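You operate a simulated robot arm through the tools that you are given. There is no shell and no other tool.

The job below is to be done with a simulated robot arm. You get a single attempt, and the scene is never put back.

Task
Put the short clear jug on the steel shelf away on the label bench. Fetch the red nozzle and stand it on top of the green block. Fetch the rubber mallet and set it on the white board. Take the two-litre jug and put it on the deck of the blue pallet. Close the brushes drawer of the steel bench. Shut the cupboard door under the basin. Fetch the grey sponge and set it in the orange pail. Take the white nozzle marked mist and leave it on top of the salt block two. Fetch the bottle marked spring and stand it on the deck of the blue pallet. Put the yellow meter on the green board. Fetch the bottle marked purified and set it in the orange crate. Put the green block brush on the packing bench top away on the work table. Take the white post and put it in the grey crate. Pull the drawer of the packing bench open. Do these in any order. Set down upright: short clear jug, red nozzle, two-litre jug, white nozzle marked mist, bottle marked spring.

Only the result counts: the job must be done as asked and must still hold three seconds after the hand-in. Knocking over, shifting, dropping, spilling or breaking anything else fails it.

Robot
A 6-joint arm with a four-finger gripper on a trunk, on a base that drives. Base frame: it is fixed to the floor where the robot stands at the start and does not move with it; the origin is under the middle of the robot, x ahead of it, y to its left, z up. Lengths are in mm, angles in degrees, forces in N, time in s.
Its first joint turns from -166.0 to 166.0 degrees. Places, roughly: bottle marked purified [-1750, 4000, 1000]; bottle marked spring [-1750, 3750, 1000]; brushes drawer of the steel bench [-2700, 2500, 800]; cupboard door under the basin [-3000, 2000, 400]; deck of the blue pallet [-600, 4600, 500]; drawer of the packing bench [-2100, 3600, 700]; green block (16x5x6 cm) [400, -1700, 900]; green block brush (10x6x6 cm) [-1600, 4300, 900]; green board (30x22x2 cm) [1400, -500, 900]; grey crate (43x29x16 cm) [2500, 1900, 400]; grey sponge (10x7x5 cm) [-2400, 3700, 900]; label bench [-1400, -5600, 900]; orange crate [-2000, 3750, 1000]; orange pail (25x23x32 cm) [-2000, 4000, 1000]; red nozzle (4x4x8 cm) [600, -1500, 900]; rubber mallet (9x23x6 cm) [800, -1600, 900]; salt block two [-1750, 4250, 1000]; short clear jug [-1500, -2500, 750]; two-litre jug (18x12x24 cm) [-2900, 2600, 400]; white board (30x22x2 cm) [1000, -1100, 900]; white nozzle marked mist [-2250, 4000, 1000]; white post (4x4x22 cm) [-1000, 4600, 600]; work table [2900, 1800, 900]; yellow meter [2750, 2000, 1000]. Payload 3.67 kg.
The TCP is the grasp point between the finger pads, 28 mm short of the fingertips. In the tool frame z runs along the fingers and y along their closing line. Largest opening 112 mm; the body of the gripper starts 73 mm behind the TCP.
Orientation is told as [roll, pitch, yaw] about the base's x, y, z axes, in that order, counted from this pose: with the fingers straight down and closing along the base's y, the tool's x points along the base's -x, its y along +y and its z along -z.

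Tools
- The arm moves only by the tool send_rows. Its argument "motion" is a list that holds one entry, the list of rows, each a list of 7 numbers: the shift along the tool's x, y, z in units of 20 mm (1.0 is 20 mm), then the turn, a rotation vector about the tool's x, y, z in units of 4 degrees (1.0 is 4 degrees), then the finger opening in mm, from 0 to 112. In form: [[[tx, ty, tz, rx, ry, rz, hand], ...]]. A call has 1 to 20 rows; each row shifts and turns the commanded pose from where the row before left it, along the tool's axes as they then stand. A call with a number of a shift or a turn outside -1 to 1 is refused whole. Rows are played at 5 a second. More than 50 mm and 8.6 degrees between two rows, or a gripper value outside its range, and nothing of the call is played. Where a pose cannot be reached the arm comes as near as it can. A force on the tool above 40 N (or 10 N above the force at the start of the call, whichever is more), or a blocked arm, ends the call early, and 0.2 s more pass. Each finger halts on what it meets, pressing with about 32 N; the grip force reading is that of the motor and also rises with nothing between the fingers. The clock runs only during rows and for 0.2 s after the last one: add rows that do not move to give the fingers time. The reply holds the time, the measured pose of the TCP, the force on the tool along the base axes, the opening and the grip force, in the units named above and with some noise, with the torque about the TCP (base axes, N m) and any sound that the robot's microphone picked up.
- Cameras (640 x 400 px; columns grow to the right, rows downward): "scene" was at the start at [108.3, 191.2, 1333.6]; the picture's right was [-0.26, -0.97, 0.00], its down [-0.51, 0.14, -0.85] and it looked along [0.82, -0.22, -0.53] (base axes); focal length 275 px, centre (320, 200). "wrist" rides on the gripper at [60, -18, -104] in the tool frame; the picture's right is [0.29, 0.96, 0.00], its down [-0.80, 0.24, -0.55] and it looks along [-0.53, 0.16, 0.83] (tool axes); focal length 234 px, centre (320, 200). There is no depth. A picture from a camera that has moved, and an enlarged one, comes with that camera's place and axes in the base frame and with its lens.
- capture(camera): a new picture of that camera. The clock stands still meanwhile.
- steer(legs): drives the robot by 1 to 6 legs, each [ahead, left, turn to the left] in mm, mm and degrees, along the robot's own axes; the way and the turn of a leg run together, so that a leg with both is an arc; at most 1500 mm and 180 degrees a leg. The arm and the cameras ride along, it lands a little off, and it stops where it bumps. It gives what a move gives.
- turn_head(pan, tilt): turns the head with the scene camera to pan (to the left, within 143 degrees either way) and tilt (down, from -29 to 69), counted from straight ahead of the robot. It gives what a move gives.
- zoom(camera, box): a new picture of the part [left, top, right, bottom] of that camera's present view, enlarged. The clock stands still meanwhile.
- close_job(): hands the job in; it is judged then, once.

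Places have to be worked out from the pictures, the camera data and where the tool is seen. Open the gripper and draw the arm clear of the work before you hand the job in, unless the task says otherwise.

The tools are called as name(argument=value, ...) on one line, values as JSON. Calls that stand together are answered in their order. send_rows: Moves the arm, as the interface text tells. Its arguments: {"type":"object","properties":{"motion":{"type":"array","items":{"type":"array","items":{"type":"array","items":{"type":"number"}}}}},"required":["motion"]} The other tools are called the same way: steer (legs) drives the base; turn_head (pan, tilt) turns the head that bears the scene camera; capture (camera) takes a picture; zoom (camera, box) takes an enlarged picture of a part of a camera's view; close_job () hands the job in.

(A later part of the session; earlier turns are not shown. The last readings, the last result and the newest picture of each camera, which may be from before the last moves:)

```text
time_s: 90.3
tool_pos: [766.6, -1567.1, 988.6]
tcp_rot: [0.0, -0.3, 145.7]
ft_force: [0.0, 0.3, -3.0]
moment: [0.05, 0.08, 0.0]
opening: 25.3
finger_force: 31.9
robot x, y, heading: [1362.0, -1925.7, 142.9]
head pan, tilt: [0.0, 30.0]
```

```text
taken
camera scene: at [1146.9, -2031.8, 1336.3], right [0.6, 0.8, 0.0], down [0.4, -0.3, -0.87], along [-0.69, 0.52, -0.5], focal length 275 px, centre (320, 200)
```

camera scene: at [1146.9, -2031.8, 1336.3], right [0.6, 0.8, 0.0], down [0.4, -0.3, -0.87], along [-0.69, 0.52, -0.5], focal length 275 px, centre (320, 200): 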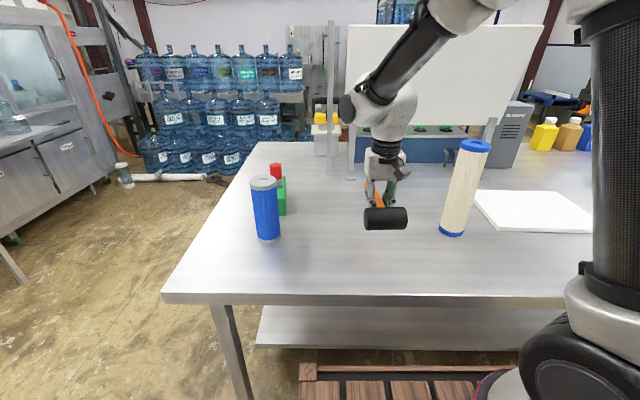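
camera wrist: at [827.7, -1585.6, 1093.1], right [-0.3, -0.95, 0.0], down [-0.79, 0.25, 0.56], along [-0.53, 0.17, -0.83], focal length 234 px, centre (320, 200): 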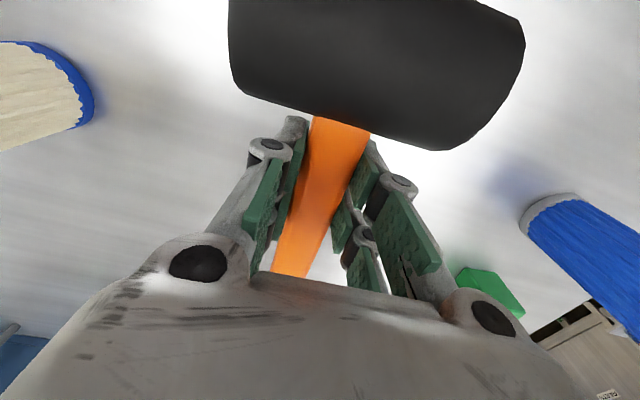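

Mallet held (0.3 kg). The white board's centre computes to (970,-1090). I raise the mallet above filter height, then sidestep right toward the board.

send_rows(motion=[[[0, 0, -1, 0, 0, 0, 0], [0, 0, -1, 0, 0, 0, 0], [0, 0, -1, 0, 0, 0, 0], [0, 0, -1, 0, 0, 0, 0], [0, 0, -1, 0, 0, 0, 0], [0, 0, -1, 0, 0, 0, 0], [0, 0, -1, 0, 0, 0, 0], [0, 0, -1, 0, 0, 0, 0], [0, 0, -1, 0, 0, 0, 0], [0, 0, -1, 0, 0, 0, 0], [0, 0, -1, 0, 0, 0, 0], [0, 0, -1, 0, 0, 0, 0], [0, 0, -1, 0, 0, 0, 0]]])

steer(legs=[[-60, 0, 0], [0, -400, 0]])

send_rows(motion=[[[0, 0, 0, 0, 0, 1, 0], [0, 0, 0, 0, 0, 1, 0], [0, 0, 0, 0, 0, 1, 0], [0, 0, 0, 0, 0, 1, 0], [0, 0, 0, 0, 0, 1, 0], [0, 0, 0, 0, 0, 1, 0], [0, 0, 0, 0, 0, 1, 0], [0, 0, 0, 0, 0, 1, 0], [0, 0, 0, 0, 0, 1, 0], [0, 0, 0, 0, 0, 1, 0], [0, 0, 0, 0, 0, 1, 0], [0, 0, 0, 0, 0, 1, 0], [0, 0, 0, 0, 0, 1, 0], [0, 0, 0, 0, 0, 1, 0], [0, 0, 0, 0, 0, 1, 0], [0, 0, 0, 0, 0, 1, 0], [0, 0, 0, 0, 0, 1, 0], [0, 0, 0, 0, 0, 1, 0], [0, 0, 0, 0, 0, 1, 0], [0, 0, 0, 0, 0, 1, 0]]])

capture(camera="wrist")

capture(camera="scene")

```text
time_s: 93.2
tool_pos: [767.6, -1565.8, 1251.3]
tcp_rot: [0.1, -0.2, 145.5]
ft_force: [-0.1, -0.1, -3.6]
moment: [0.04, 0.07, 0.0]
opening: 25.2
finger_force: 31.9
robot x, y, heading: [1362.0, -1924.1, 143.1]
head pan, tilt: [0.0, 30.0]
```

```text
time_s: 96.2
tool_pos: [1056.3, -1279.9, 1249.8]
tcp_rot: [0.1, -0.3, 145.5]
ft_force: [0.3, 0.4, -3.4]
moment: [0.06, 0.12, -0.01]
opening: 25.4
finger_force: 32.0
robot x, y, heading: [1652.9, -1643.1, 143.2]
head pan, tilt: [0.0, 30.0]
```

```text
time_s: 100.4
tool_pos: [1057.5, -1281.0, 1249.4]
tcp_rot: [0.3, -0.1, 65.6]
ft_force: [0.7, 0.0, -3.7]
moment: [0.05, -0.05, -0.01]
opening: 25.5
finger_force: 32.1
robot x, y, heading: [1655.1, -1642.9, 142.9]
head pan, tilt: [0.0, 30.0]
```

```text
taken
camera wrist: at [1048.8, -1342.2, 1354.4], right [-0.99, 0.14, 0.0], down [0.11, 0.82, 0.55], along [0.07, 0.55, -0.83], focal length 234 px, centre (320, 200)
```

wrist: 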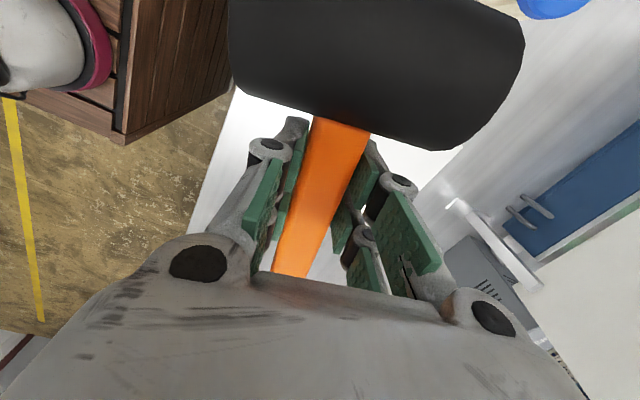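

```text
taken
camera scene: at [1436.4, -1746.3, 1336.3], right [0.6, 0.8, 0.0], down [0.4, -0.3, -0.87], along [-0.69, 0.52, -0.5], focal length 275 px, centre (320, 200)
```

scene: 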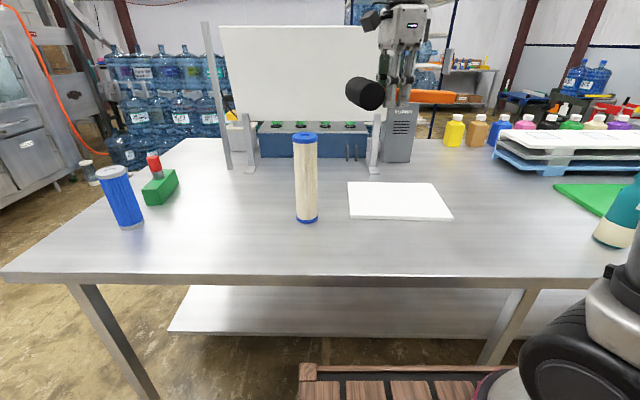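

Board centre is confirmed near (975,-1091), long axis ~52°. I finish rotating, move the mallet above the board centre and lower partway.

send_rows(motion=[[[0, 0, 0, 0, 0, 1, 0], [0, 0, 0, 0, 0, 1, 0], [0, 0, 0, 0, 0, 1, 0], [0, 0, 0, 0, 0, 0.4, 0], [-0.412, 0.91, 0, 0, 0, 0, 0], [-0.412, 0.91, 0, 0, 0, 0, 0], [-0.412, 0.91, 0, 0, 0, 0, 0], [-0.412, 0.91, 0, 0, 0, 0, 0], [-0.412, 0.91, 0, 0, 0, 0, 0], [-0.412, 0.91, 0, 0, 0, 0, 0], [-0.412, 0.91, 0, 0, 0, 0, 0], [-0.412, 0.91, 0, 0, 0, 0, 0], [-0.412, 0.91, 0, 0, 0, 0, 0], [-0.412, 0.91, 0, 0, 0, 0, 0], [0, 0, 1, 0, 0, 0, 0], [0, 0, 1, 0, 0, 0, 0], [0, 0, 1, 0, 0, 0, 0], [0, 0, 1, 0, 0, 0, 0], [0, 0, 1, 0, 0, 0, 0], [0, 0, 1, 0, 0, 0, 0]]])

send_rows(motion=[[[0, 0, 1, 0, 0, 0, 0], [0, 0, 1, 0, 0, 0, 0], [0, 0, 1, 0, 0, 0, 0], [0, 0, 1, 0, 0, 0, 0], [0, 0, 1, 0, 0, 0, 0], [0, 0, 1, 0, 0, 0, 0], [0, 0, 1, 0, 0, 0, 0]]])

zoom(camera="scene", box=[300, 130, 492, 250])

capture(camera="wrist")

```text
time_s: 104.6
tool_pos: [964.6, -1104.5, 1131.0]
tcp_rot: [0.2, 0.2, 51.9]
ft_force: [-0.4, 0.4, -3.2]
moment: [0.12, -0.06, -0.02]
opening: 25.2
finger_force: 32.8
robot x, y, heading: [1652.7, -1639.7, 143.0]
head pan, tilt: [0.0, 30.0]
```

```text
time_s: 106.2
tool_pos: [964.6, -1104.2, 990.7]
tcp_rot: [0.2, 0.1, 51.9]
ft_force: [0.6, 0.0, -1.8]
moment: [0.12, -0.04, 0.0]
opening: 25.4
finger_force: 32.2
robot x, y, heading: [1653.3, -1638.4, 143.2]
head pan, tilt: [0.0, 30.0]
```

```text
3.33 times, centred on (396, 190) of scene
camera zoom: at [1436.5, -1746.3, 1336.3], right [0.6, 0.8, 0.0], down [0.4, -0.3, -0.87], along [-0.69, 0.52, -0.5], focal length 918 px, centre (67, 233)
```

zoom: 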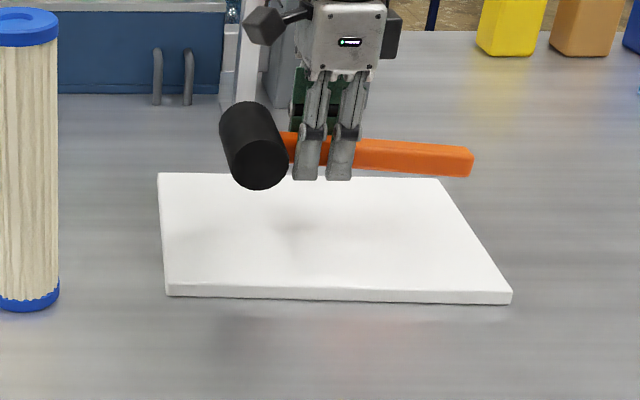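

```text
taken
camera wrist: at [941.9, -1162.5, 1095.0], right [-0.93, 0.36, 0.01], down [0.31, 0.77, 0.55], along [0.2, 0.52, -0.83], focal length 234 px, centre (320, 200)
```

wrist: 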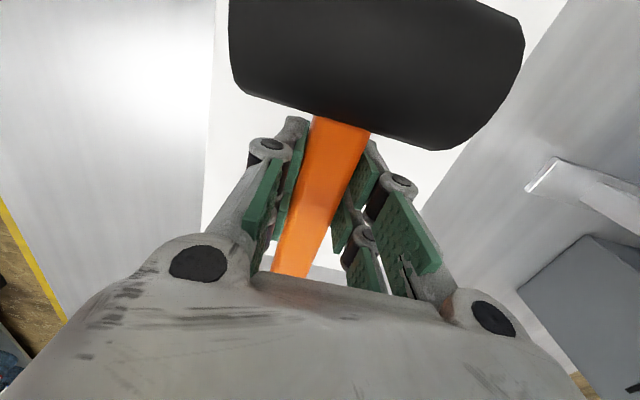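

The mallet is centred over the board. Lowering gently until contact.

send_rows(motion=[[[0, 0, 1, 0, 0, 0, 0], [0, 0, 1, 0, 0, 0, 0], [0, 0, 0.6, 0, 0, 0, 0], [0, 0, 0.25, 0, 0, 0, 0], [0, 0, 0.25, 0, 0, 0, 0], [0, 0, 0, 0, 0, 0, 0]]])

```text
time_s: 107.6
tool_pos: [962.3, -1102.9, 929.2]
tcp_rot: [0.2, 0.0, 52.0]
ft_force: [-0.1, -0.9, -4.2]
moment: [0.06, -0.04, -0.01]
opening: 25.6
finger_force: 31.9
robot x, y, heading: [1654.7, -1643.2, 143.2]
head pan, tilt: [0.0, 30.0]
```

send_rows(motion=[[[0, 0, 0.1, 0, 0, 0, 0], [0, 0, 0.1, 0, 0, 0, 0], [0, 0, 0, 0, 0, 0, 0]]])

zoom(camera="scene", box=[320, 150, 448, 230])

```text
time_s: 108.4
tool_pos: [962.0, -1102.8, 925.1]
tcp_rot: [0.2, 0.1, 51.9]
ft_force: [0.4, 0.3, 5.7]
moment: [-0.05, -0.4, -0.07]
opening: 25.5
finger_force: 31.9
robot x, y, heading: [1650.3, -1640.7, 143.0]
head pan, tilt: [0.0, 30.0]
```

```text
5.00 times, centred on (384, 190) of scene
camera zoom: at [1436.7, -1746.4, 1336.4], right [0.6, 0.8, 0.0], down [0.4, -0.3, -0.87], along [-0.69, 0.52, -0.5], focal length 1377 px, centre (0, 250)
```

zoom: 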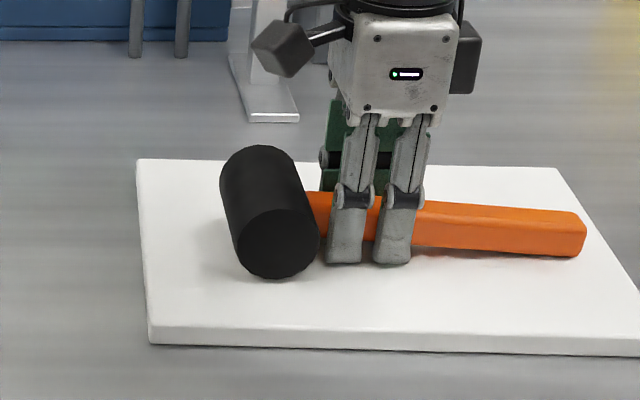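

The head rests on the board (5.7 N). Releasing and lifting clear.

send_rows(motion=[[[0, 0, 0, 0, 0, 0, 35], [0, 0, 0, 0, 0, 0, 50], [0, 0, 0, 0, 0, 0, 60], [0, 0, -1, 0, 0, 0, 60], [0, 0, -1, 0, 0, 0, 60], [0, 0, -1, 0, 0, 0, 60], [0, 0, -1, 0, 0, 0, 60], [0, 0, -1, 0, 0, 0, 60], [0, 0, -1, 0, 0, 0, 60], [0, 0, -1, 0, 0, 0, 60], [0, 0, -1, 0, 0, 0, 60], [0, 0, -1, 0, 0, 0, 60], [0, 0, -1, 0, 0, 0, 60], [0, 0, -1, 0, 0, 0, 60], [0, 0, -1, 0, 0, 0, 60], [0, 0, -1, 0, 0, 0, 60], [0, 0, -1, 0, 0, 0, 60]]])

capture(camera="scene")

```text
time_s: 112.0
tool_pos: [964.2, -1104.2, 1205.2]
tcp_rot: [0.2, 0.1, 51.9]
ft_force: [-0.4, -0.7, -1.3]
moment: [-0.03, -0.01, -0.02]
opening: 59.8
finger_force: 0.0
robot x, y, heading: [1650.7, -1634.6, 143.1]
head pan, tilt: [0.0, 30.0]
```

```text
taken
camera scene: at [1436.4, -1746.3, 1336.3], right [0.6, 0.8, 0.0], down [0.4, -0.3, -0.87], along [-0.69, 0.52, -0.5], focal length 275 px, centre (320, 200)
```

scene: 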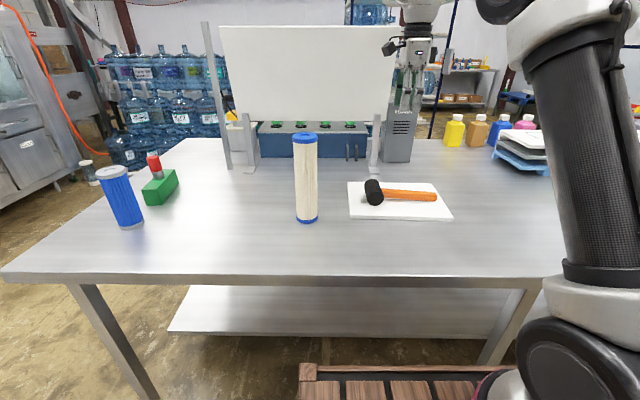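

Mallet is on the white board. I back away from the bench, restore the gripper yaw, and retract the arm for travel.

steer(legs=[[-350, 0, 0]])

send_rows(motion=[[[0, 0, 0, 0, 0, -1, 80], [0, 0, 0, 0, 0, -1, 80], [0, 0, 0, 0, 0, -1, 80], [0, 0, 0, 0, 0, -1, 80], [0, 0, 0, 0, 0, -1, 80], [0, 0, 0, 0, 0, -1, 80], [0, 0, 0, 0, 0, -1, 80], [0, 0, 0, 0, 0, -1, 80], [0, 0, 0, 0, 0, -1, 80], [0, 0, 0, 0, 0, -1, 80], [0, 0, 0, 0, 0, -1, 80], [0, 0, 0, 0, 0, -1, 80], [0, 0, 0, 0, 0, -1, 80], [0, 0, 0, 0, 0, -1, 80], [0, 0, 0, 0, 0, -1, 80], [0, 0, 0, 0, 0, -1, 80], [0, 0, 0, 0, 0, -1, 80], [0, 0, 0, 0, 0, -1, 80], [0, 0, 0, 0, 0, -1, 80], [0, 0, 0, 0, 0, -1, 80]]])

send_rows(motion=[[[0, 0, 0, 0, 0, -1, 80], [0, 0, 0, 0, 0, -1, 80], [0, 0, 0, 0, 0, -0.8, 80], [1, 0, 0, 0, 0, 0, 80], [1, 0, 0, 0, 0, 0, 80], [1, 0, 0, 0, 0, 0, 80], [1, 0, 0, 0, 0, 0, 80], [1, 0, 0, 0, 0, 0, 80], [1, 0, 0, 0, 0, 0, 80], [1, 0, 0, 0, 0, 0, 80], [1, 0, 0, 0, 0, 0, 80], [1, 0, 0, 0, 0, 0, 80], [1, 0, 0, 0, 0, 0, 80], [1, 0, 0, 0, 0, 0, 80]]])

turn_head(pan=-80, tilt=20)

capture(camera="scene")

```text
time_s: 114.3
tool_pos: [1239.6, -1308.6, 1203.5]
tcp_rot: [0.3, 0.1, 51.8]
ft_force: [-0.1, 0.3, -0.4]
moment: [-0.04, 0.02, 0.01]
opening: 59.9
finger_force: 0.1
robot x, y, heading: [1927.9, -1847.8, 143.0]
head pan, tilt: [0.0, 30.0]
```

```text
time_s: 118.5
tool_pos: [1239.5, -1308.5, 1203.3]
tcp_rot: [0.1, -0.2, 132.0]
ft_force: [0.5, 1.1, 0.0]
moment: [0.03, 0.04, 0.02]
opening: 79.8
finger_force: 0.0
robot x, y, heading: [1928.1, -1846.6, 143.0]
head pan, tilt: [0.0, 30.0]
```

```text
time_s: 121.5
tool_pos: [1415.6, -1442.1, 1202.7]
tcp_rot: [0.1, -0.1, 143.0]
ft_force: [-0.7, 0.4, -0.5]
moment: [-0.05, -0.02, 0.01]
opening: 80.1
finger_force: 0.0
robot x, y, heading: [1925.6, -1847.7, 142.9]
head pan, tilt: [0.0, 30.0]
```

```text
time_s: 123.0
tool_pos: [1415.0, -1441.6, 1203.4]
tcp_rot: [0.1, -0.2, 143.0]
ft_force: [-1.1, -0.1, -0.2]
moment: [-0.04, 0.06, -0.03]
opening: 80.0
finger_force: 0.0
robot x, y, heading: [1929.5, -1846.0, 143.2]
head pan, tilt: [-80.0, 20.0]
```

```text
taken
camera scene: at [1825.4, -1924.1, 1352.4], right [0.89, -0.45, 0.0], down [-0.16, -0.3, -0.94], along [0.43, 0.84, -0.34], focal length 275 px, centre (320, 200)
```

scene: 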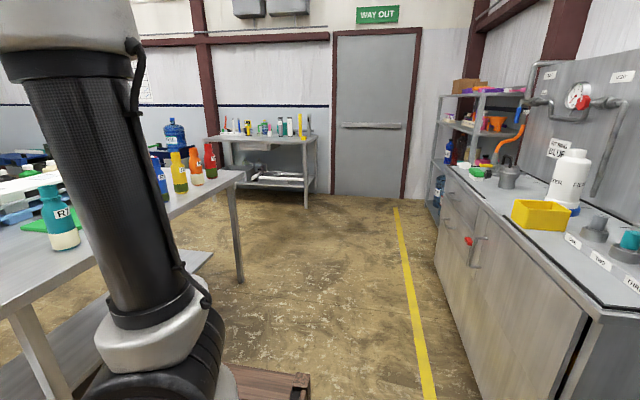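

The aisle is clear; the work table stands by the door with the crate underneath. I turn right to face it and drive down the aisle.

steer(legs=[[0, 0, -90], [1200, 250, 0], [1050, 0, 0], [400, 1050, 0]])

turn_head(pan=0, tilt=30)

capture(camera="scene")

```text
time_s: 143.4
tool_pos: [2914.5, 1541.1, 1202.2]
tcp_rot: [0.1, -0.2, 52.8]
ft_force: [-0.6, 1.0, 0.0]
moment: [-0.02, 0.0, -0.01]
opening: 80.0
finger_force: 0.1
robot x, y, heading: [2507.1, 1033.3, 52.5]
head pan, tilt: [-80.0, 20.0]
```

```text
time_s: 144.9
tool_pos: [2915.3, 1541.7, 1202.6]
tcp_rot: [0.1, -0.2, 52.7]
ft_force: [0.1, -0.6, -0.4]
moment: [0.0, -0.01, -0.01]
opening: 79.9
finger_force: 0.0
robot x, y, heading: [2504.0, 1032.0, 52.6]
head pan, tilt: [0.0, 30.0]
```

```text
taken
camera scene: at [2404.1, 1250.0, 1336.4], right [0.79, -0.61, 0.0], down [-0.3, -0.4, -0.87], along [0.53, 0.69, -0.5], focal length 275 px, centre (320, 200)
```

scene: 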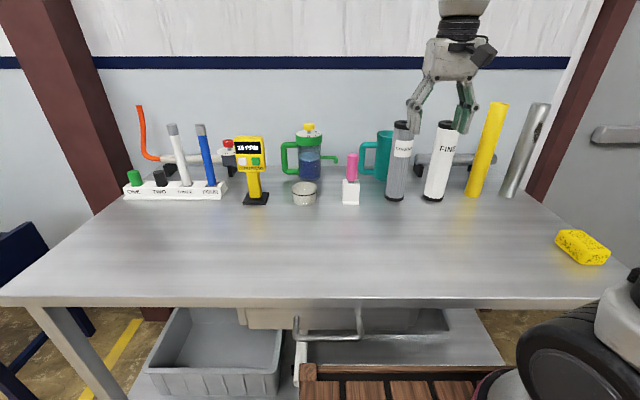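

The yellow meter stands at about (2720,2018). My cart front reaches ~378 mm ahead and the table edge is ~497 mm ahead, so I shift left 400 and ahead 80.

steer(legs=[[0, 400, 0], [80, 0, 0]])

capture(camera="scene")

capture(camera="wrist")

```text
time_s: 148.2
tool_pos: [2646.8, 1847.0, 1202.7]
tcp_rot: [0.0, -0.1, 52.9]
ft_force: [0.2, 0.2, 0.5]
moment: [-0.04, 0.0, -0.01]
opening: 80.0
finger_force: 0.0
robot x, y, heading: [2242.9, 1334.5, 53.0]
head pan, tilt: [0.0, 30.0]
stopped in leg 2: the robot was blocked; the commanded pose is now the measured one
```

```text
taken
camera scene: at [2136.0, 1551.9, 1336.3], right [0.8, -0.6, 0.0], down [-0.3, -0.4, -0.87], along [0.52, 0.69, -0.5], focal length 275 px, centre (320, 200)
```

scene: 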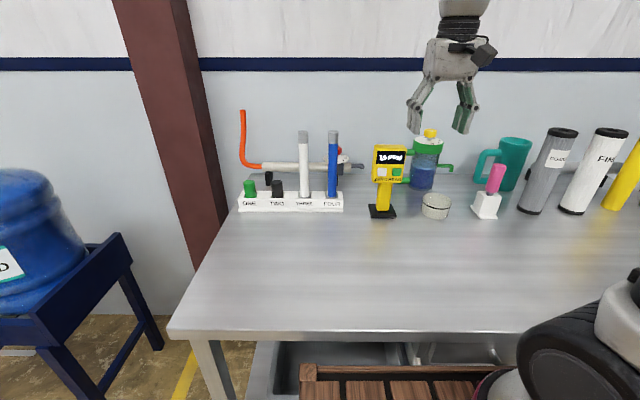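

```text
taken
camera wrist: at [2624.2, 1787.3, 1306.4], right [-0.94, 0.35, 0.0], down [0.29, 0.78, 0.56], along [0.19, 0.52, -0.83], focal length 234 px, centre (320, 200)
```

wrist: 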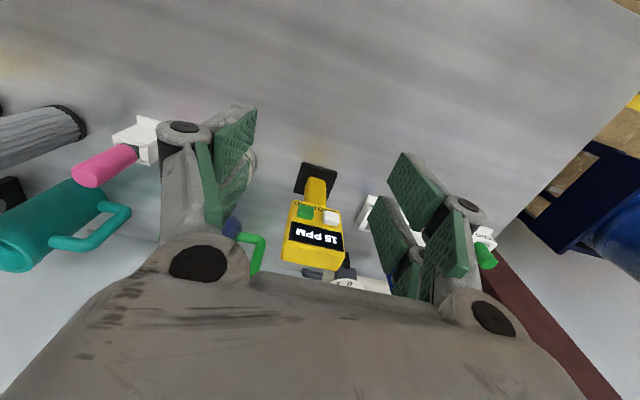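

I touched the table edge, so I back off slightly and zoom on the meter to learn its shape.

steer(legs=[[-15, 0, 0]])

zoom(camera="scene", box=[330, 120, 458, 240])

zoom(camera="wrist", box=[240, 140, 400, 290])

```text
time_s: 149.0
tool_pos: [2636.7, 1834.1, 1201.8]
tcp_rot: [0.1, -0.1, 52.8]
ft_force: [-0.2, -1.0, -0.1]
moment: [-0.02, 0.05, 0.03]
opening: 79.8
finger_force: 0.0
robot x, y, heading: [2229.6, 1324.6, 52.9]
head pan, tilt: [0.0, 30.0]
```

```text
3.33 times, centred on (394, 180) of scene
camera zoom: at [2126.9, 1539.8, 1336.4], right [0.8, -0.6, 0.0], down [-0.3, -0.4, -0.87], along [0.52, 0.69, -0.5], focal length 918 px, centre (73, 267)
```

zoom: 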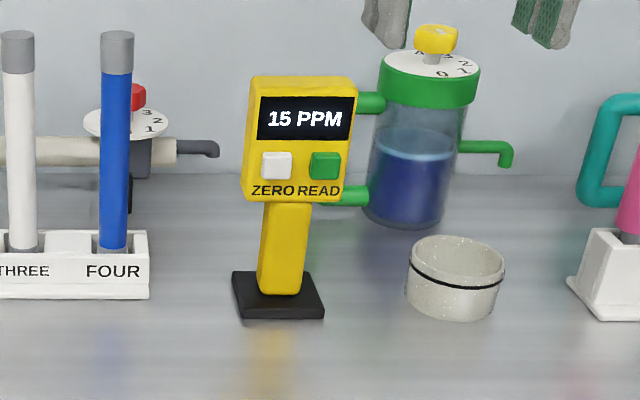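

```text
2.67 times, centred on (320, 215) of wrist
camera zoom: at [2614.9, 1775.3, 1306.4], right [-0.94, 0.35, 0.0], down [0.29, 0.78, 0.56], along [0.19, 0.52, -0.83], focal length 624 px, centre (320, 160)
```

zoom: 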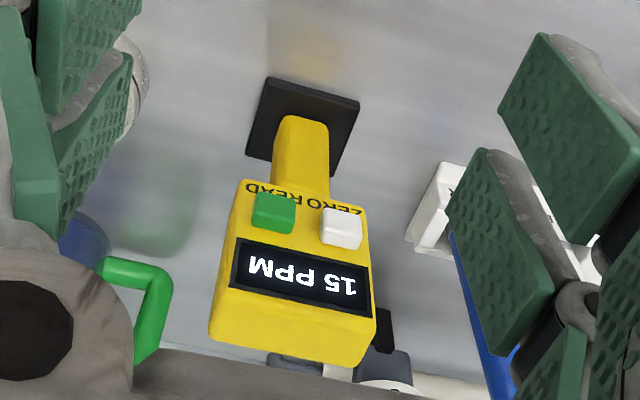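

The meter has an ~84 mm wide head on a post. I open fully, move above it at about (2707,1996), and look again.

send_rows(motion=[[[-0.86, 0.21, 0, 0, 0, 0, 112], [-0.86, 0.21, 0, 0, 0, 0, 112], [-0.86, 0.21, 0, 0, 0, 0, 112], [-0.86, 0.21, 0, 0, 0, 0, 112], [-0.86, 0.21, 0, 0, 0, 0, 112], [-0.86, 0.21, 0, 0, 0, 0, 112], [-0.86, 0.21, 0, 0, 0, 0, 112], [-0.86, 0.21, 0, 0, 0, 0, 112], [-0.86, 0.21, 0, 0, 0, 0, 112], [-0.86, 0.21, 0, 0, 0, 0, 112]]])

capture(camera="wrist")

zoom(camera="scene", box=[330, 60, 458, 220])

```text
time_s: 151.2
tool_pos: [2706.3, 1996.8, 1204.8]
tcp_rot: [-0.1, -0.1, 52.9]
ft_force: [0.0, 0.3, 0.1]
moment: [0.01, 0.0, 0.0]
opening: 112.1
finger_force: 0.2
robot x, y, heading: [2232.0, 1325.4, 53.2]
head pan, tilt: [0.0, 30.0]
```

```text
taken
camera wrist: at [2685.4, 1937.9, 1307.9], right [-0.94, 0.35, 0.0], down [0.29, 0.78, 0.56], along [0.19, 0.52, -0.83], focal length 234 px, centre (320, 200)
```

wrist: 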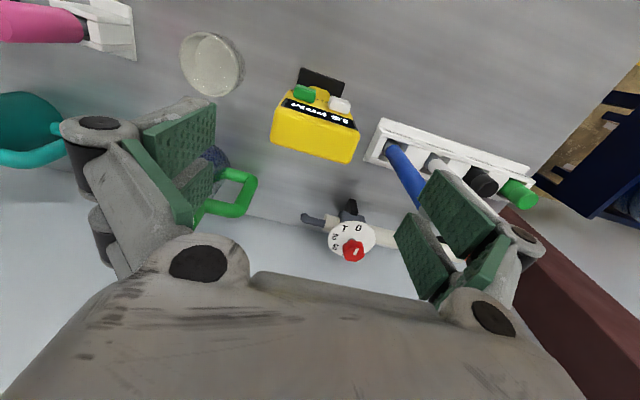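

```text
2.50 times, centred on (394, 140) of scene
camera zoom: at [2126.8, 1539.7, 1336.4], right [0.8, -0.6, 0.0], down [-0.3, -0.4, -0.87], along [0.52, 0.69, -0.5], focal length 688 px, centre (135, 350)
```

zoom: 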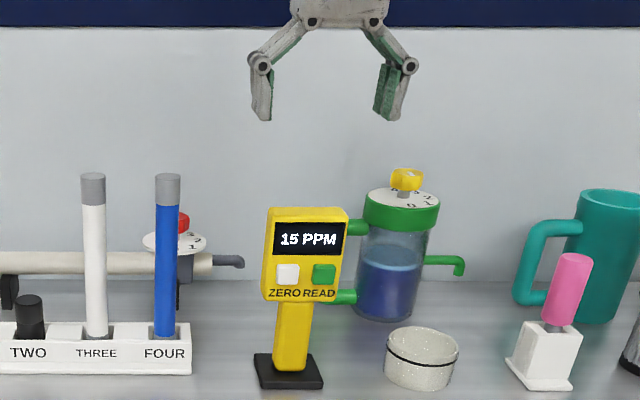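

Head measured 73 mm wide, aligned with my gripper. Small correction, then descend over the head and grip.

send_rows(motion=[[[-0.3, -0.15, 1, 0, 0, 0, 112], [0, 0, 1, 0, 0, 0, 112], [0, 0, 1, 0, 0, 0, 112], [0, 0, 1, 0, 0, 0, 112], [0, 0, 1, 0, 0, 0, 112], [0, 0, 1, 0, 0, 0, 112], [0, 0, 1, 0, 0, 0, 112], [0, 0, 0.3, 0, 0, 0, 112], [0, 0, 0, 0, 0, 0, 95], [0, 0, 0, 0, 0, 0, 80], [0, 0, 0, 0, 0, 0, 65], [0, 0, 0, 0, 0, 0, 60], [0, 0, 0, 0, 0, 0, 60]]])

zoom(camera="scene", box=[330, 60, 458, 220])

```text
time_s: 154.0
tool_pos: [2712.2, 2001.2, 1056.1]
tcp_rot: [0.1, -0.2, 52.9]
ft_force: [-1.1, 2.5, 2.8]
moment: [0.12, 0.11, -0.04]
opening: 83.7
finger_force: 32.3
robot x, y, heading: [2229.3, 1322.2, 53.0]
head pan, tilt: [0.0, 30.0]
```

```text
2.50 times, centred on (394, 140) of scene
camera zoom: at [2126.8, 1539.8, 1336.3], right [0.8, -0.6, 0.0], down [-0.3, -0.4, -0.87], along [0.52, 0.69, -0.5], focal length 688 px, centre (135, 350)
```

zoom: 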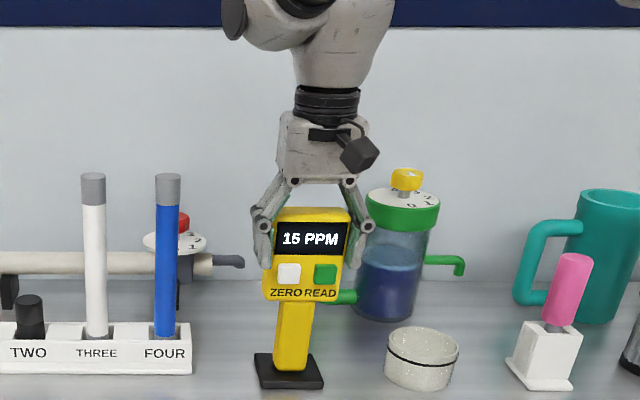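

Gripped at 83.7 mm. Lifting.

send_rows(motion=[[[0, 0, -0.3, 0, 0, 0, 60], [0, 0, -0.5, 0, 0, 0, 60], [0, 0, -1, 0, 0, 0, 60], [0, 0, -1, 0, 0, 0, 60], [0, 0, -1, 0, 0, 0, 60], [0, 0, -1, 0, 0, 0, 60], [0, 0, -1, 0, 0, 0, 60], [0, 0, -1, 0, 0, 0, 60], [0, 0, -1, 0, 0, 0, 60], [0, 0, -1, 0, 0, 0, 60], [0, 0, -1, 0, 0, 0, 60], [0, 0, -1, 0, 0, 0, 60]]])

capture(camera="scene")

```text
time_s: 156.6
tool_pos: [2714.2, 1996.8, 1273.8]
tcp_rot: [0.0, -0.2, 52.9]
ft_force: [-0.3, -0.5, -3.0]
moment: [-0.02, 0.03, 0.01]
opening: 84.0
finger_force: 31.8
robot x, y, heading: [2231.6, 1323.0, 53.3]
head pan, tilt: [0.0, 30.0]
```

```text
taken
camera scene: at [2127.0, 1540.0, 1336.3], right [0.8, -0.6, 0.0], down [-0.3, -0.4, -0.87], along [0.52, 0.69, -0.5], focal length 275 px, centre (320, 200)
```

scene: 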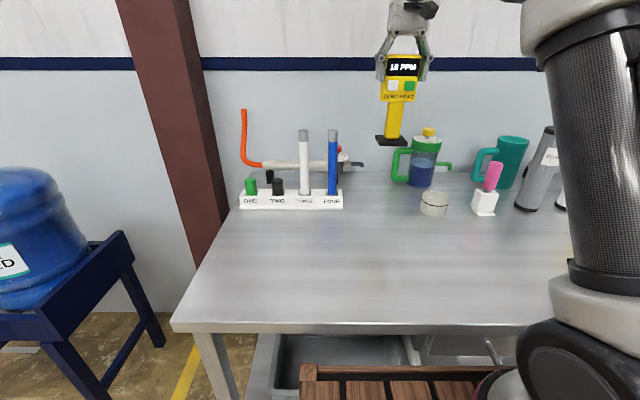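

Meter lifted cleanly. I retract the arm and drive back around behind the bench to the green board.

send_rows(motion=[[[1, 0, 0, 0, 0, 0, 60], [1, 0, 0, 0, 0, 0, 60], [1, 0, 0, 0, 0, 0, 60], [1, 0, 0, 0, 0, 0, 60], [1, 0, 0, 0, 0, 0, 60], [1, 0, 0, 0, 0, 0, 60], [1, 0, 0, 0, 0, 0, 60], [1, 0, 0, 0, 0, 0, 60], [1, 0, 0, 0, 0, 0, 60], [0, 0, -1, 0, 0, 0, 60]]])

steer(legs=[[-400, 0, 0], [0, -1400, 0], [-1400, -150, 0], [0, 0, 90]])

turn_head(pan=-20, tilt=25)

capture(camera="scene")

```text
time_s: 158.8
tool_pos: [2604.2, 1856.0, 1291.2]
tcp_rot: [0.1, -0.2, 52.9]
ft_force: [-0.4, 0.4, -1.4]
moment: [-0.02, 0.01, 0.0]
opening: 84.0
finger_force: 31.9
robot x, y, heading: [2226.7, 1318.7, 52.8]
head pan, tilt: [0.0, 30.0]
```

```text
time_s: 178.3
tool_pos: [1858.1, -696.0, 1293.1]
tcp_rot: [0.1, -0.2, 144.7]
ft_force: [-0.1, -0.3, -2.4]
moment: [0.0, -0.01, 0.02]
opening: 83.6
finger_force: 32.0
robot x, y, heading: [2402.6, -1056.5, 144.6]
head pan, tilt: [0.0, 30.0]
```

```text
time_s: 179.1
tool_pos: [1858.5, -696.7, 1292.4]
tcp_rot: [0.1, -0.2, 144.7]
ft_force: [-0.6, 0.6, -1.3]
moment: [0.0, 0.01, 0.0]
opening: 83.7
finger_force: 31.7
robot x, y, heading: [2404.5, -1058.9, 144.5]
head pan, tilt: [-20.0, 25.0]
```

```text
taken
camera scene: at [2210.4, -1143.4, 1344.3], right [0.82, 0.57, 0.0], down [0.24, -0.35, -0.91], along [-0.51, 0.75, -0.42], focal length 275 px, centre (320, 200)
```

scene: 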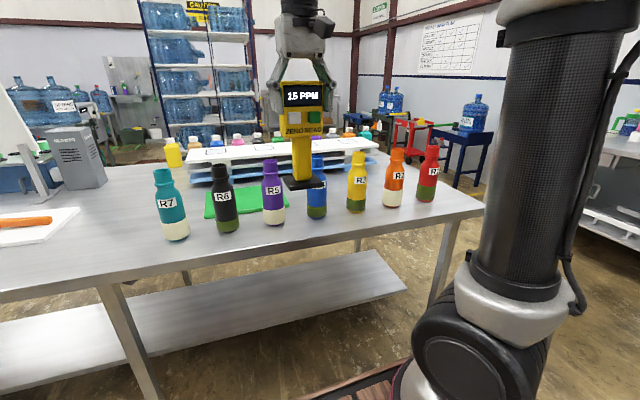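

Seven bottles R1–R7 (tops ≈1085) stand in front of the green board, so I must reach over them. Zooming to measure the board.

zoom(camera="scene", box=[130, 130, 370, 280])

capture(camera="wrist")

```text
2.67 times, centred on (250, 205) of scene
camera zoom: at [2210.4, -1143.4, 1344.3], right [0.82, 0.57, 0.0], down [0.24, -0.35, -0.91], along [-0.51, 0.75, -0.42], focal length 734 px, centre (507, 187)
```

zoom: 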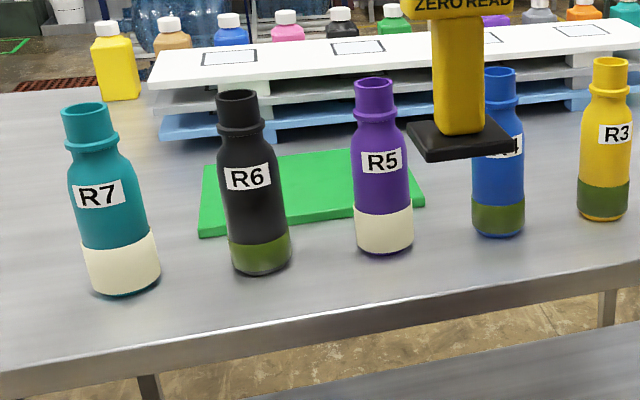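

```text
taken
camera wrist: at [1918.2, -716.8, 1396.5], right [-0.32, -0.95, 0.0], down [-0.79, 0.27, 0.56], along [-0.53, 0.18, -0.83], focal length 234 px, centre (320, 200)
```

wrist: 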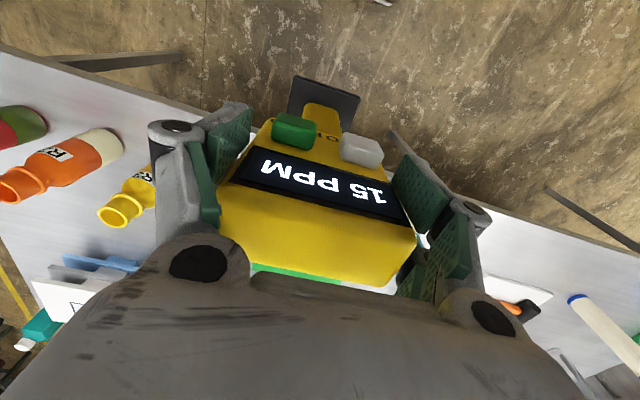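

Board centre ≈(1419,-505). I raise the meter so its base clears the bottle caps by ~60 mm, then side-step left and creep forward over them.

send_rows(motion=[[[0, 0, -1, 0, 0, 0, 60], [0, 0, -0.5, 0, 0, 0, 60], [0, 0, 0, 0, 0, 0, 60]]])

steer(legs=[[0, 100, 0], [200, 0, 0]])

capture(camera="scene")

```text
time_s: 179.9
tool_pos: [1858.7, -697.6, 1323.8]
tcp_rot: [0.1, -0.2, 144.7]
ft_force: [0.0, -0.1, -2.1]
moment: [-0.01, -0.03, -0.02]
opening: 83.7
finger_force: 32.2
robot x, y, heading: [2399.7, -1056.5, 144.4]
head pan, tilt: [-20.0, 25.0]
```

```text
time_s: 182.2
tool_pos: [1640.8, -661.1, 1323.9]
tcp_rot: [0.1, -0.1, 144.4]
ft_force: [0.1, 0.3, -2.6]
moment: [-0.04, -0.02, -0.01]
opening: 83.8
finger_force: 31.7
robot x, y, heading: [2181.8, -1020.3, 144.3]
head pan, tilt: [-20.0, 25.0]
```

```text
taken
camera scene: at [1989.9, -1107.4, 1344.3], right [0.83, 0.56, 0.0], down [0.24, -0.35, -0.91], along [-0.51, 0.75, -0.42], focal length 275 px, centre (320, 200)
```

scene: 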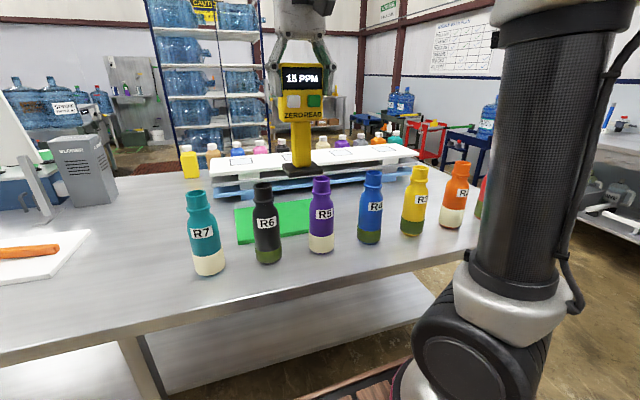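

Clearance looks fine; continue forward 220 mm and check.

steer(legs=[[215, 0, 0]])

capture(camera="scene")

capture(camera="wrist")

```text
time_s: 184.1
tool_pos: [1467.7, -537.7, 1322.0]
tcp_rot: [-0.1, -0.2, 144.3]
ft_force: [-0.3, -0.3, -2.3]
moment: [-0.01, -0.01, 0.0]
opening: 83.8
finger_force: 32.3
robot x, y, heading: [2011.0, -900.2, 144.1]
head pan, tilt: [-20.0, 25.0]
stopped in leg 1: the robot was blocked; the commanded pose is now the measured one
```

```text
taken
camera scene: at [1817.4, -985.0, 1344.3], right [0.83, 0.56, 0.0], down [0.24, -0.35, -0.91], along [-0.51, 0.75, -0.42], focal length 275 px, centre (320, 200)
```

scene: 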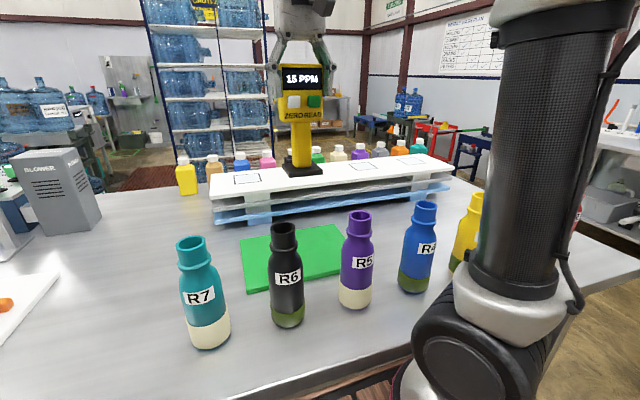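

```text
taken
camera wrist: at [1527.1, -557.2, 1426.1], right [-0.32, -0.95, 0.0], down [-0.79, 0.27, 0.56], along [-0.53, 0.18, -0.83], focal length 234 px, centre (320, 200)
```

wrist: 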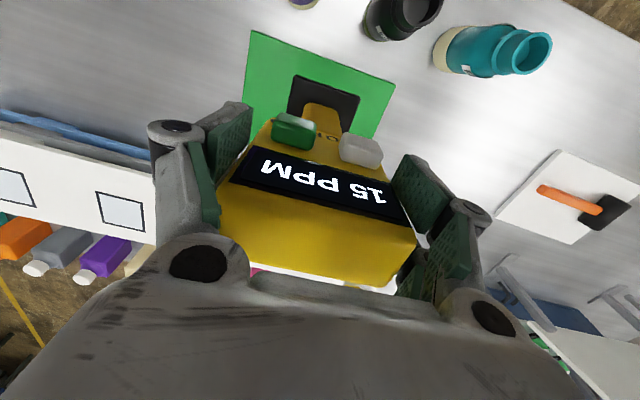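

Blocked at the bench edge again; I back off 15 mm, then move the meter forward over the board centre (1418,-505) and lower.

steer(legs=[[-15, 0, 0]])

send_rows(motion=[[[-0.925, 0.04, 0, 0, 0, 0, 60], [-0.925, 0.04, 0, 0, 0, 0, 60], [-0.925, 0.04, 0, 0, 0, 0, 60], [-0.925, 0.04, 0, 0, 0, 0, 60], [0, 0, 1, 0, 0, 0, 60], [0, 0, 1, 0, 0, 0, 60], [0, 0, 1, 0, 0, 0, 60], [0, 0, 1, 0, 0, 0, 60], [0, 0, 1, 0, 0, 0, 60], [0, 0, 1, 0, 0, 0, 60], [0, 0, 1, 0, 0, 0, 60], [0, 0, 1, 0, 0, 0, 60]]])

capture(camera="scene")

capture(camera="wrist")

```text
time_s: 184.8
tool_pos: [1479.9, -545.7, 1321.7]
tcp_rot: [0.0, -0.1, 144.4]
ft_force: [-0.6, -0.9, -2.1]
moment: [0.02, 0.0, 0.0]
opening: 83.8
finger_force: 31.6
robot x, y, heading: [2023.3, -906.3, 144.4]
head pan, tilt: [-20.0, 25.0]
```

```text
time_s: 187.4
tool_pos: [1418.5, -506.5, 1162.1]
tcp_rot: [0.0, -0.1, 144.2]
ft_force: [0.4, 0.2, -2.2]
moment: [-0.03, -0.01, 0.01]
opening: 83.8
finger_force: 32.2
robot x, y, heading: [2018.7, -907.7, 144.1]
head pan, tilt: [-20.0, 25.0]
```

```text
taken
camera scene: at [1829.6, -993.7, 1344.3], right [0.83, 0.56, 0.0], down [0.24, -0.35, -0.91], along [-0.51, 0.75, -0.42], focal length 275 px, centre (320, 200)
```

scene: 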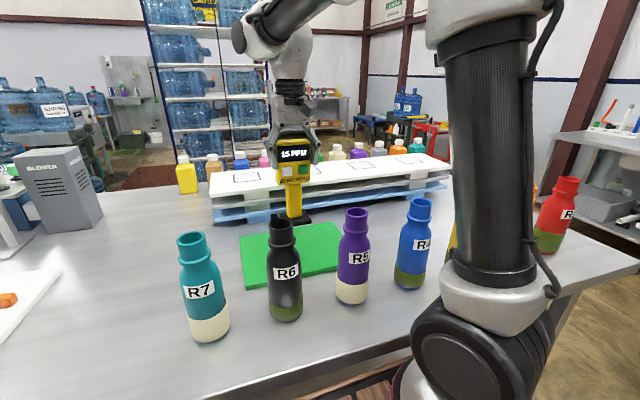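

```text
taken
camera wrist: at [1478.2, -525.6, 1266.6], right [-0.32, -0.95, 0.0], down [-0.79, 0.27, 0.56], along [-0.53, 0.18, -0.83], focal length 234 px, centre (320, 200)
```

wrist: 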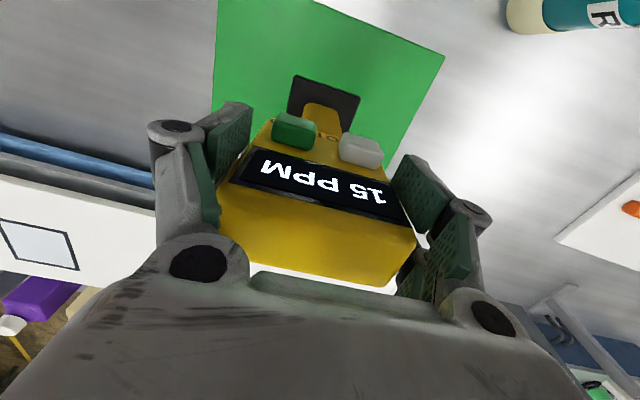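

Over the board and clear of bottles. Lowering to contact.

send_rows(motion=[[[0, 0, 1, 0, 0, 0, 60], [0, 0, 1, 0, 0, 0, 60], [0, 0, 1, 0, 0, 0, 60], [0, 0, 0.7, 0, 0, 0, 60], [0, 0, 0.25, 0, 0, 0, 60], [0, 0, 0.25, 0, 0, 0, 60], [0, 0, 0, 0, 0, 0, 60]]])

zoom(camera="scene", box=[220, 130, 380, 300])

```text
time_s: 189.0
tool_pos: [1416.7, -504.8, 1077.8]
tcp_rot: [0.0, -0.2, 144.3]
ft_force: [0.3, -0.5, -2.6]
moment: [-0.01, -0.01, -0.04]
opening: 83.8
finger_force: 31.6
robot x, y, heading: [2023.6, -908.5, 144.3]
head pan, tilt: [-20.0, 25.0]
```

```text
2.35 times, centred on (300, 215) of scene
camera zoom: at [1829.6, -993.7, 1344.3], right [0.83, 0.56, 0.0], down [0.24, -0.35, -0.91], along [-0.51, 0.75, -0.42], focal length 648 px, centre (367, 165)
```

zoom: 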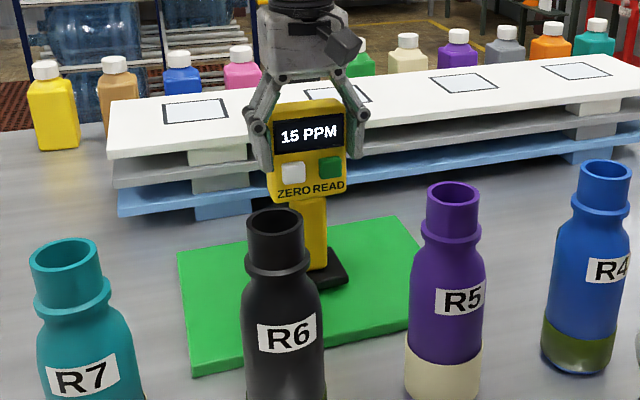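

send_rows(motion=[[[0, 0, 0.2, 0, 0, 0, 60], [0, 0, 0.2, 0, 0, 0, 60], [0, 0, 0, 0, 0, 0, 60]]])

send_rows(motion=[[[0, 0, 0.12, 0, 0, 0, 60], [0, 0, 0, 0, 0, 0, 60]]])

```text
time_s: 189.8
tool_pos: [1416.0, -503.6, 1071.9]
tcp_rot: [0.1, -0.3, 144.4]
ft_force: [1.4, -0.5, 18.7]
moment: [0.62, -0.77, -0.1]
opening: 83.9
finger_force: 31.9
robot x, y, heading: [2021.5, -907.4, 144.4]
head pan, tilt: [-20.0, 25.0]
```

```text
time_s: 190.4
tool_pos: [1417.2, -505.3, 1069.4]
tcp_rot: [0.1, -0.4, 144.5]
ft_force: [-6.3, -4.5, 35.5]
moment: [-0.16, 0.47, -0.04]
opening: 83.9
finger_force: 32.2
robot x, y, heading: [2019.2, -906.5, 144.5]
head pan, tilt: [-20.0, 25.0]
```

In contact (slightly pressing); I ease up a few mm and release.

send_rows(motion=[[[0, 0, -0.18, 0, 0, 0, 60], [0, 0, 0, 0, 0, 0, 60]]])

send_rows(motion=[[[0, 0, 0, 0, 0, 0, 95], [0, 0, 0, 0, 0, 0, 112], [0, 0, 0, 0, 0, 0, 112], [0, 0, -1, 0, 0, 0, 112], [0, 0, -1, 0, 0, 0, 112], [0, 0, -1, 0, 0, 0, 112], [0, 0, -1, 0, 0, 0, 112], [0, 0, -1, 0, 0, 0, 112], [0, 0, -1, 0, 0, 0, 112], [0, 0, -1, 0, 0, 0, 112]]])

capture(camera="scene")

capture(camera="wrist")

```text
time_s: 191.0
tool_pos: [1419.8, -505.0, 1070.2]
tcp_rot: [-0.1, 0.1, 144.3]
ft_force: [0.4, -0.7, -2.0]
moment: [0.01, 0.02, 0.0]
opening: 83.7
finger_force: 32.4
robot x, y, heading: [2022.2, -903.7, 144.5]
head pan, tilt: [-20.0, 25.0]
```

```text
time_s: 193.2
tool_pos: [1419.3, -505.1, 1212.4]
tcp_rot: [0.0, -0.1, 144.2]
ft_force: [-0.4, 0.0, -0.5]
moment: [-0.02, 0.01, 0.02]
opening: 111.8
finger_force: 0.2
robot x, y, heading: [2021.5, -910.0, 144.4]
head pan, tilt: [-20.0, 25.0]
```

```text
taken
camera scene: at [1829.5, -993.7, 1344.3], right [0.83, 0.56, 0.0], down [0.24, -0.35, -0.91], along [-0.51, 0.75, -0.42], focal length 275 px, centre (320, 200)
```

scene: 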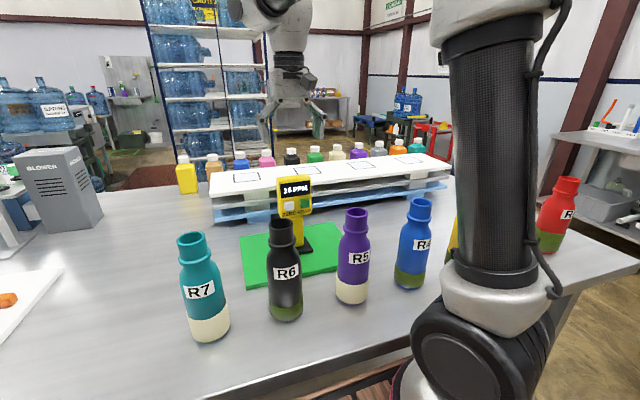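

```text
taken
camera wrist: at [1478.3, -525.8, 1316.1], right [-0.32, -0.95, 0.0], down [-0.79, 0.27, 0.56], along [-0.53, 0.18, -0.83], focal length 234 px, centre (320, 200)
```

wrist: 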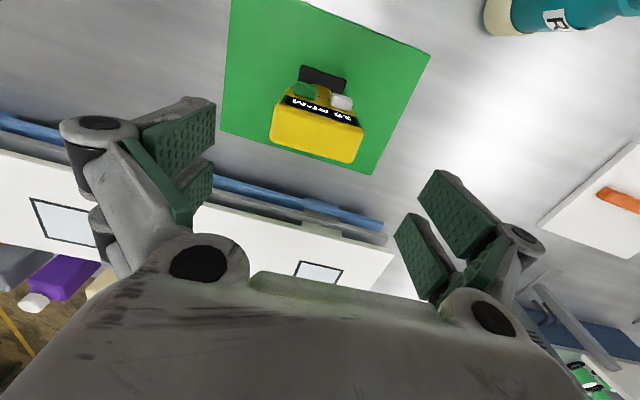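

Meter stands on the green board. Next the short clear jug: I raise the arm, back off and drive round to the filling machine.

send_rows(motion=[[[0, 0, -1, 0, 0, 0, 112], [0, 0, -1, 0, 0, 0, 112], [0, 0, 0, 0, 0, 0, 112]]])

steer(legs=[[-400, 0, 0], [0, 0, 89.5], [1200, 0, 0], [1150, 0, 0]])

turn_head(pan=-40, tilt=20)

capture(camera="scene")

turn_head(pan=10, tilt=20)

capture(camera="scene")

```text
time_s: 194.0
tool_pos: [1418.2, -504.4, 1250.7]
tcp_rot: [0.1, 0.0, 144.4]
ft_force: [0.0, -0.2, 1.4]
moment: [-0.01, -0.03, -0.01]
opening: 111.9
finger_force: 0.0
robot x, y, heading: [2021.8, -907.1, 144.3]
head pan, tilt: [-20.0, 25.0]
```

```text
time_s: 211.5
tool_pos: [528.2, -3611.7, 1251.2]
tcp_rot: [-0.1, -0.1, -127.4]
ft_force: [0.4, 0.2, -0.1]
moment: [-0.01, -0.03, 0.01]
opening: 111.7
finger_force: 0.0
robot x, y, heading: [946.3, -3021.0, -127.5]
head pan, tilt: [-20.0, 25.0]
```

```text
time_s: 212.3
tool_pos: [527.7, -3612.0, 1251.1]
tcp_rot: [0.0, -0.1, -127.4]
ft_force: [0.1, 0.3, -0.3]
moment: [0.0, 0.03, 0.0]
opening: 111.7
finger_force: 0.1
robot x, y, heading: [944.0, -3018.2, -127.5]
head pan, tilt: [-40.0, 20.0]
```

```text
taken
camera scene: at [1015.6, -3188.4, 1352.4], right [-0.22, 0.98, 0.0], down [0.33, 0.07, -0.94], along [-0.92, -0.21, -0.34], focal length 275 px, centre (320, 200)
```

scene: 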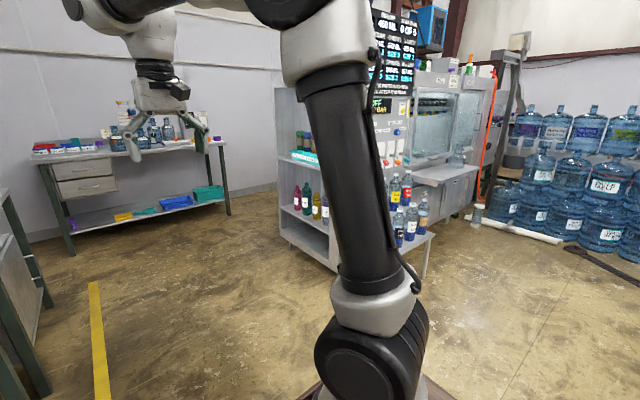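

```text
time_s: 213.5
tool_pos: [527.6, -3612.2, 1251.1]
tcp_rot: [0.0, -0.1, -127.4]
ft_force: [0.3, 0.1, -0.3]
moment: [0.02, 0.0, -0.04]
opening: 111.8
finger_force: 0.0
robot x, y, heading: [946.0, -3018.6, -127.4]
head pan, tilt: [10.0, 20.0]
```

```text
taken
camera scene: at [1063.5, -3250.6, 1352.4], right [-0.89, 0.46, 0.0], down [0.16, 0.3, -0.94], along [-0.43, -0.83, -0.34], focal length 275 px, centre (320, 200)
```

scene: 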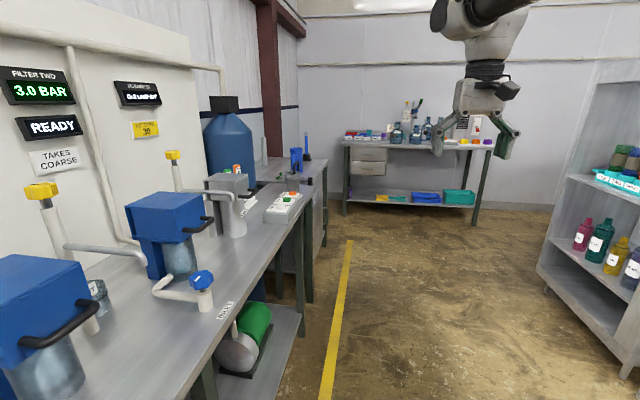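

The label bench is visible at the far end. First I strafe right to face the filling machine's shelf with the jug.

steer(legs=[[0, -1100, 0], [0, -1050, 0]])

turn_head(pan=0, tilt=30)

capture(camera="scene")

```text
time_s: 224.1
tool_pos: [-1168.9, -2313.7, 1251.7]
tcp_rot: [0.1, -0.1, -127.2]
ft_force: [-0.8, -0.7, 0.0]
moment: [0.01, 0.02, 0.0]
opening: 112.1
finger_force: 0.0
robot x, y, heading: [-755.7, -1717.5, -127.3]
head pan, tilt: [10.0, 20.0]
```

```text
time_s: 224.8
tool_pos: [-1168.9, -2313.8, 1250.5]
tcp_rot: [0.0, 0.0, -127.3]
ft_force: [0.1, -0.4, 0.2]
moment: [0.0, 0.02, 0.05]
opening: 112.2
finger_force: 0.1
robot x, y, heading: [-749.8, -1719.5, -127.3]
head pan, tilt: [0.0, 30.0]
```

```text
taken
camera scene: at [-646.1, -1939.0, 1336.4], right [-0.8, 0.6, 0.0], down [0.3, 0.4, -0.87], along [-0.52, -0.69, -0.5], focal length 275 px, centre (320, 200)
```

scene: 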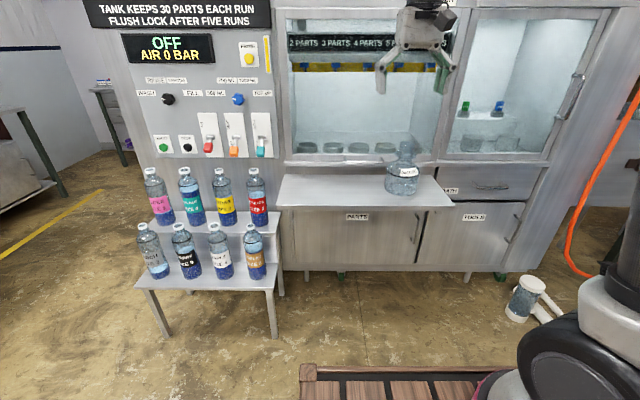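

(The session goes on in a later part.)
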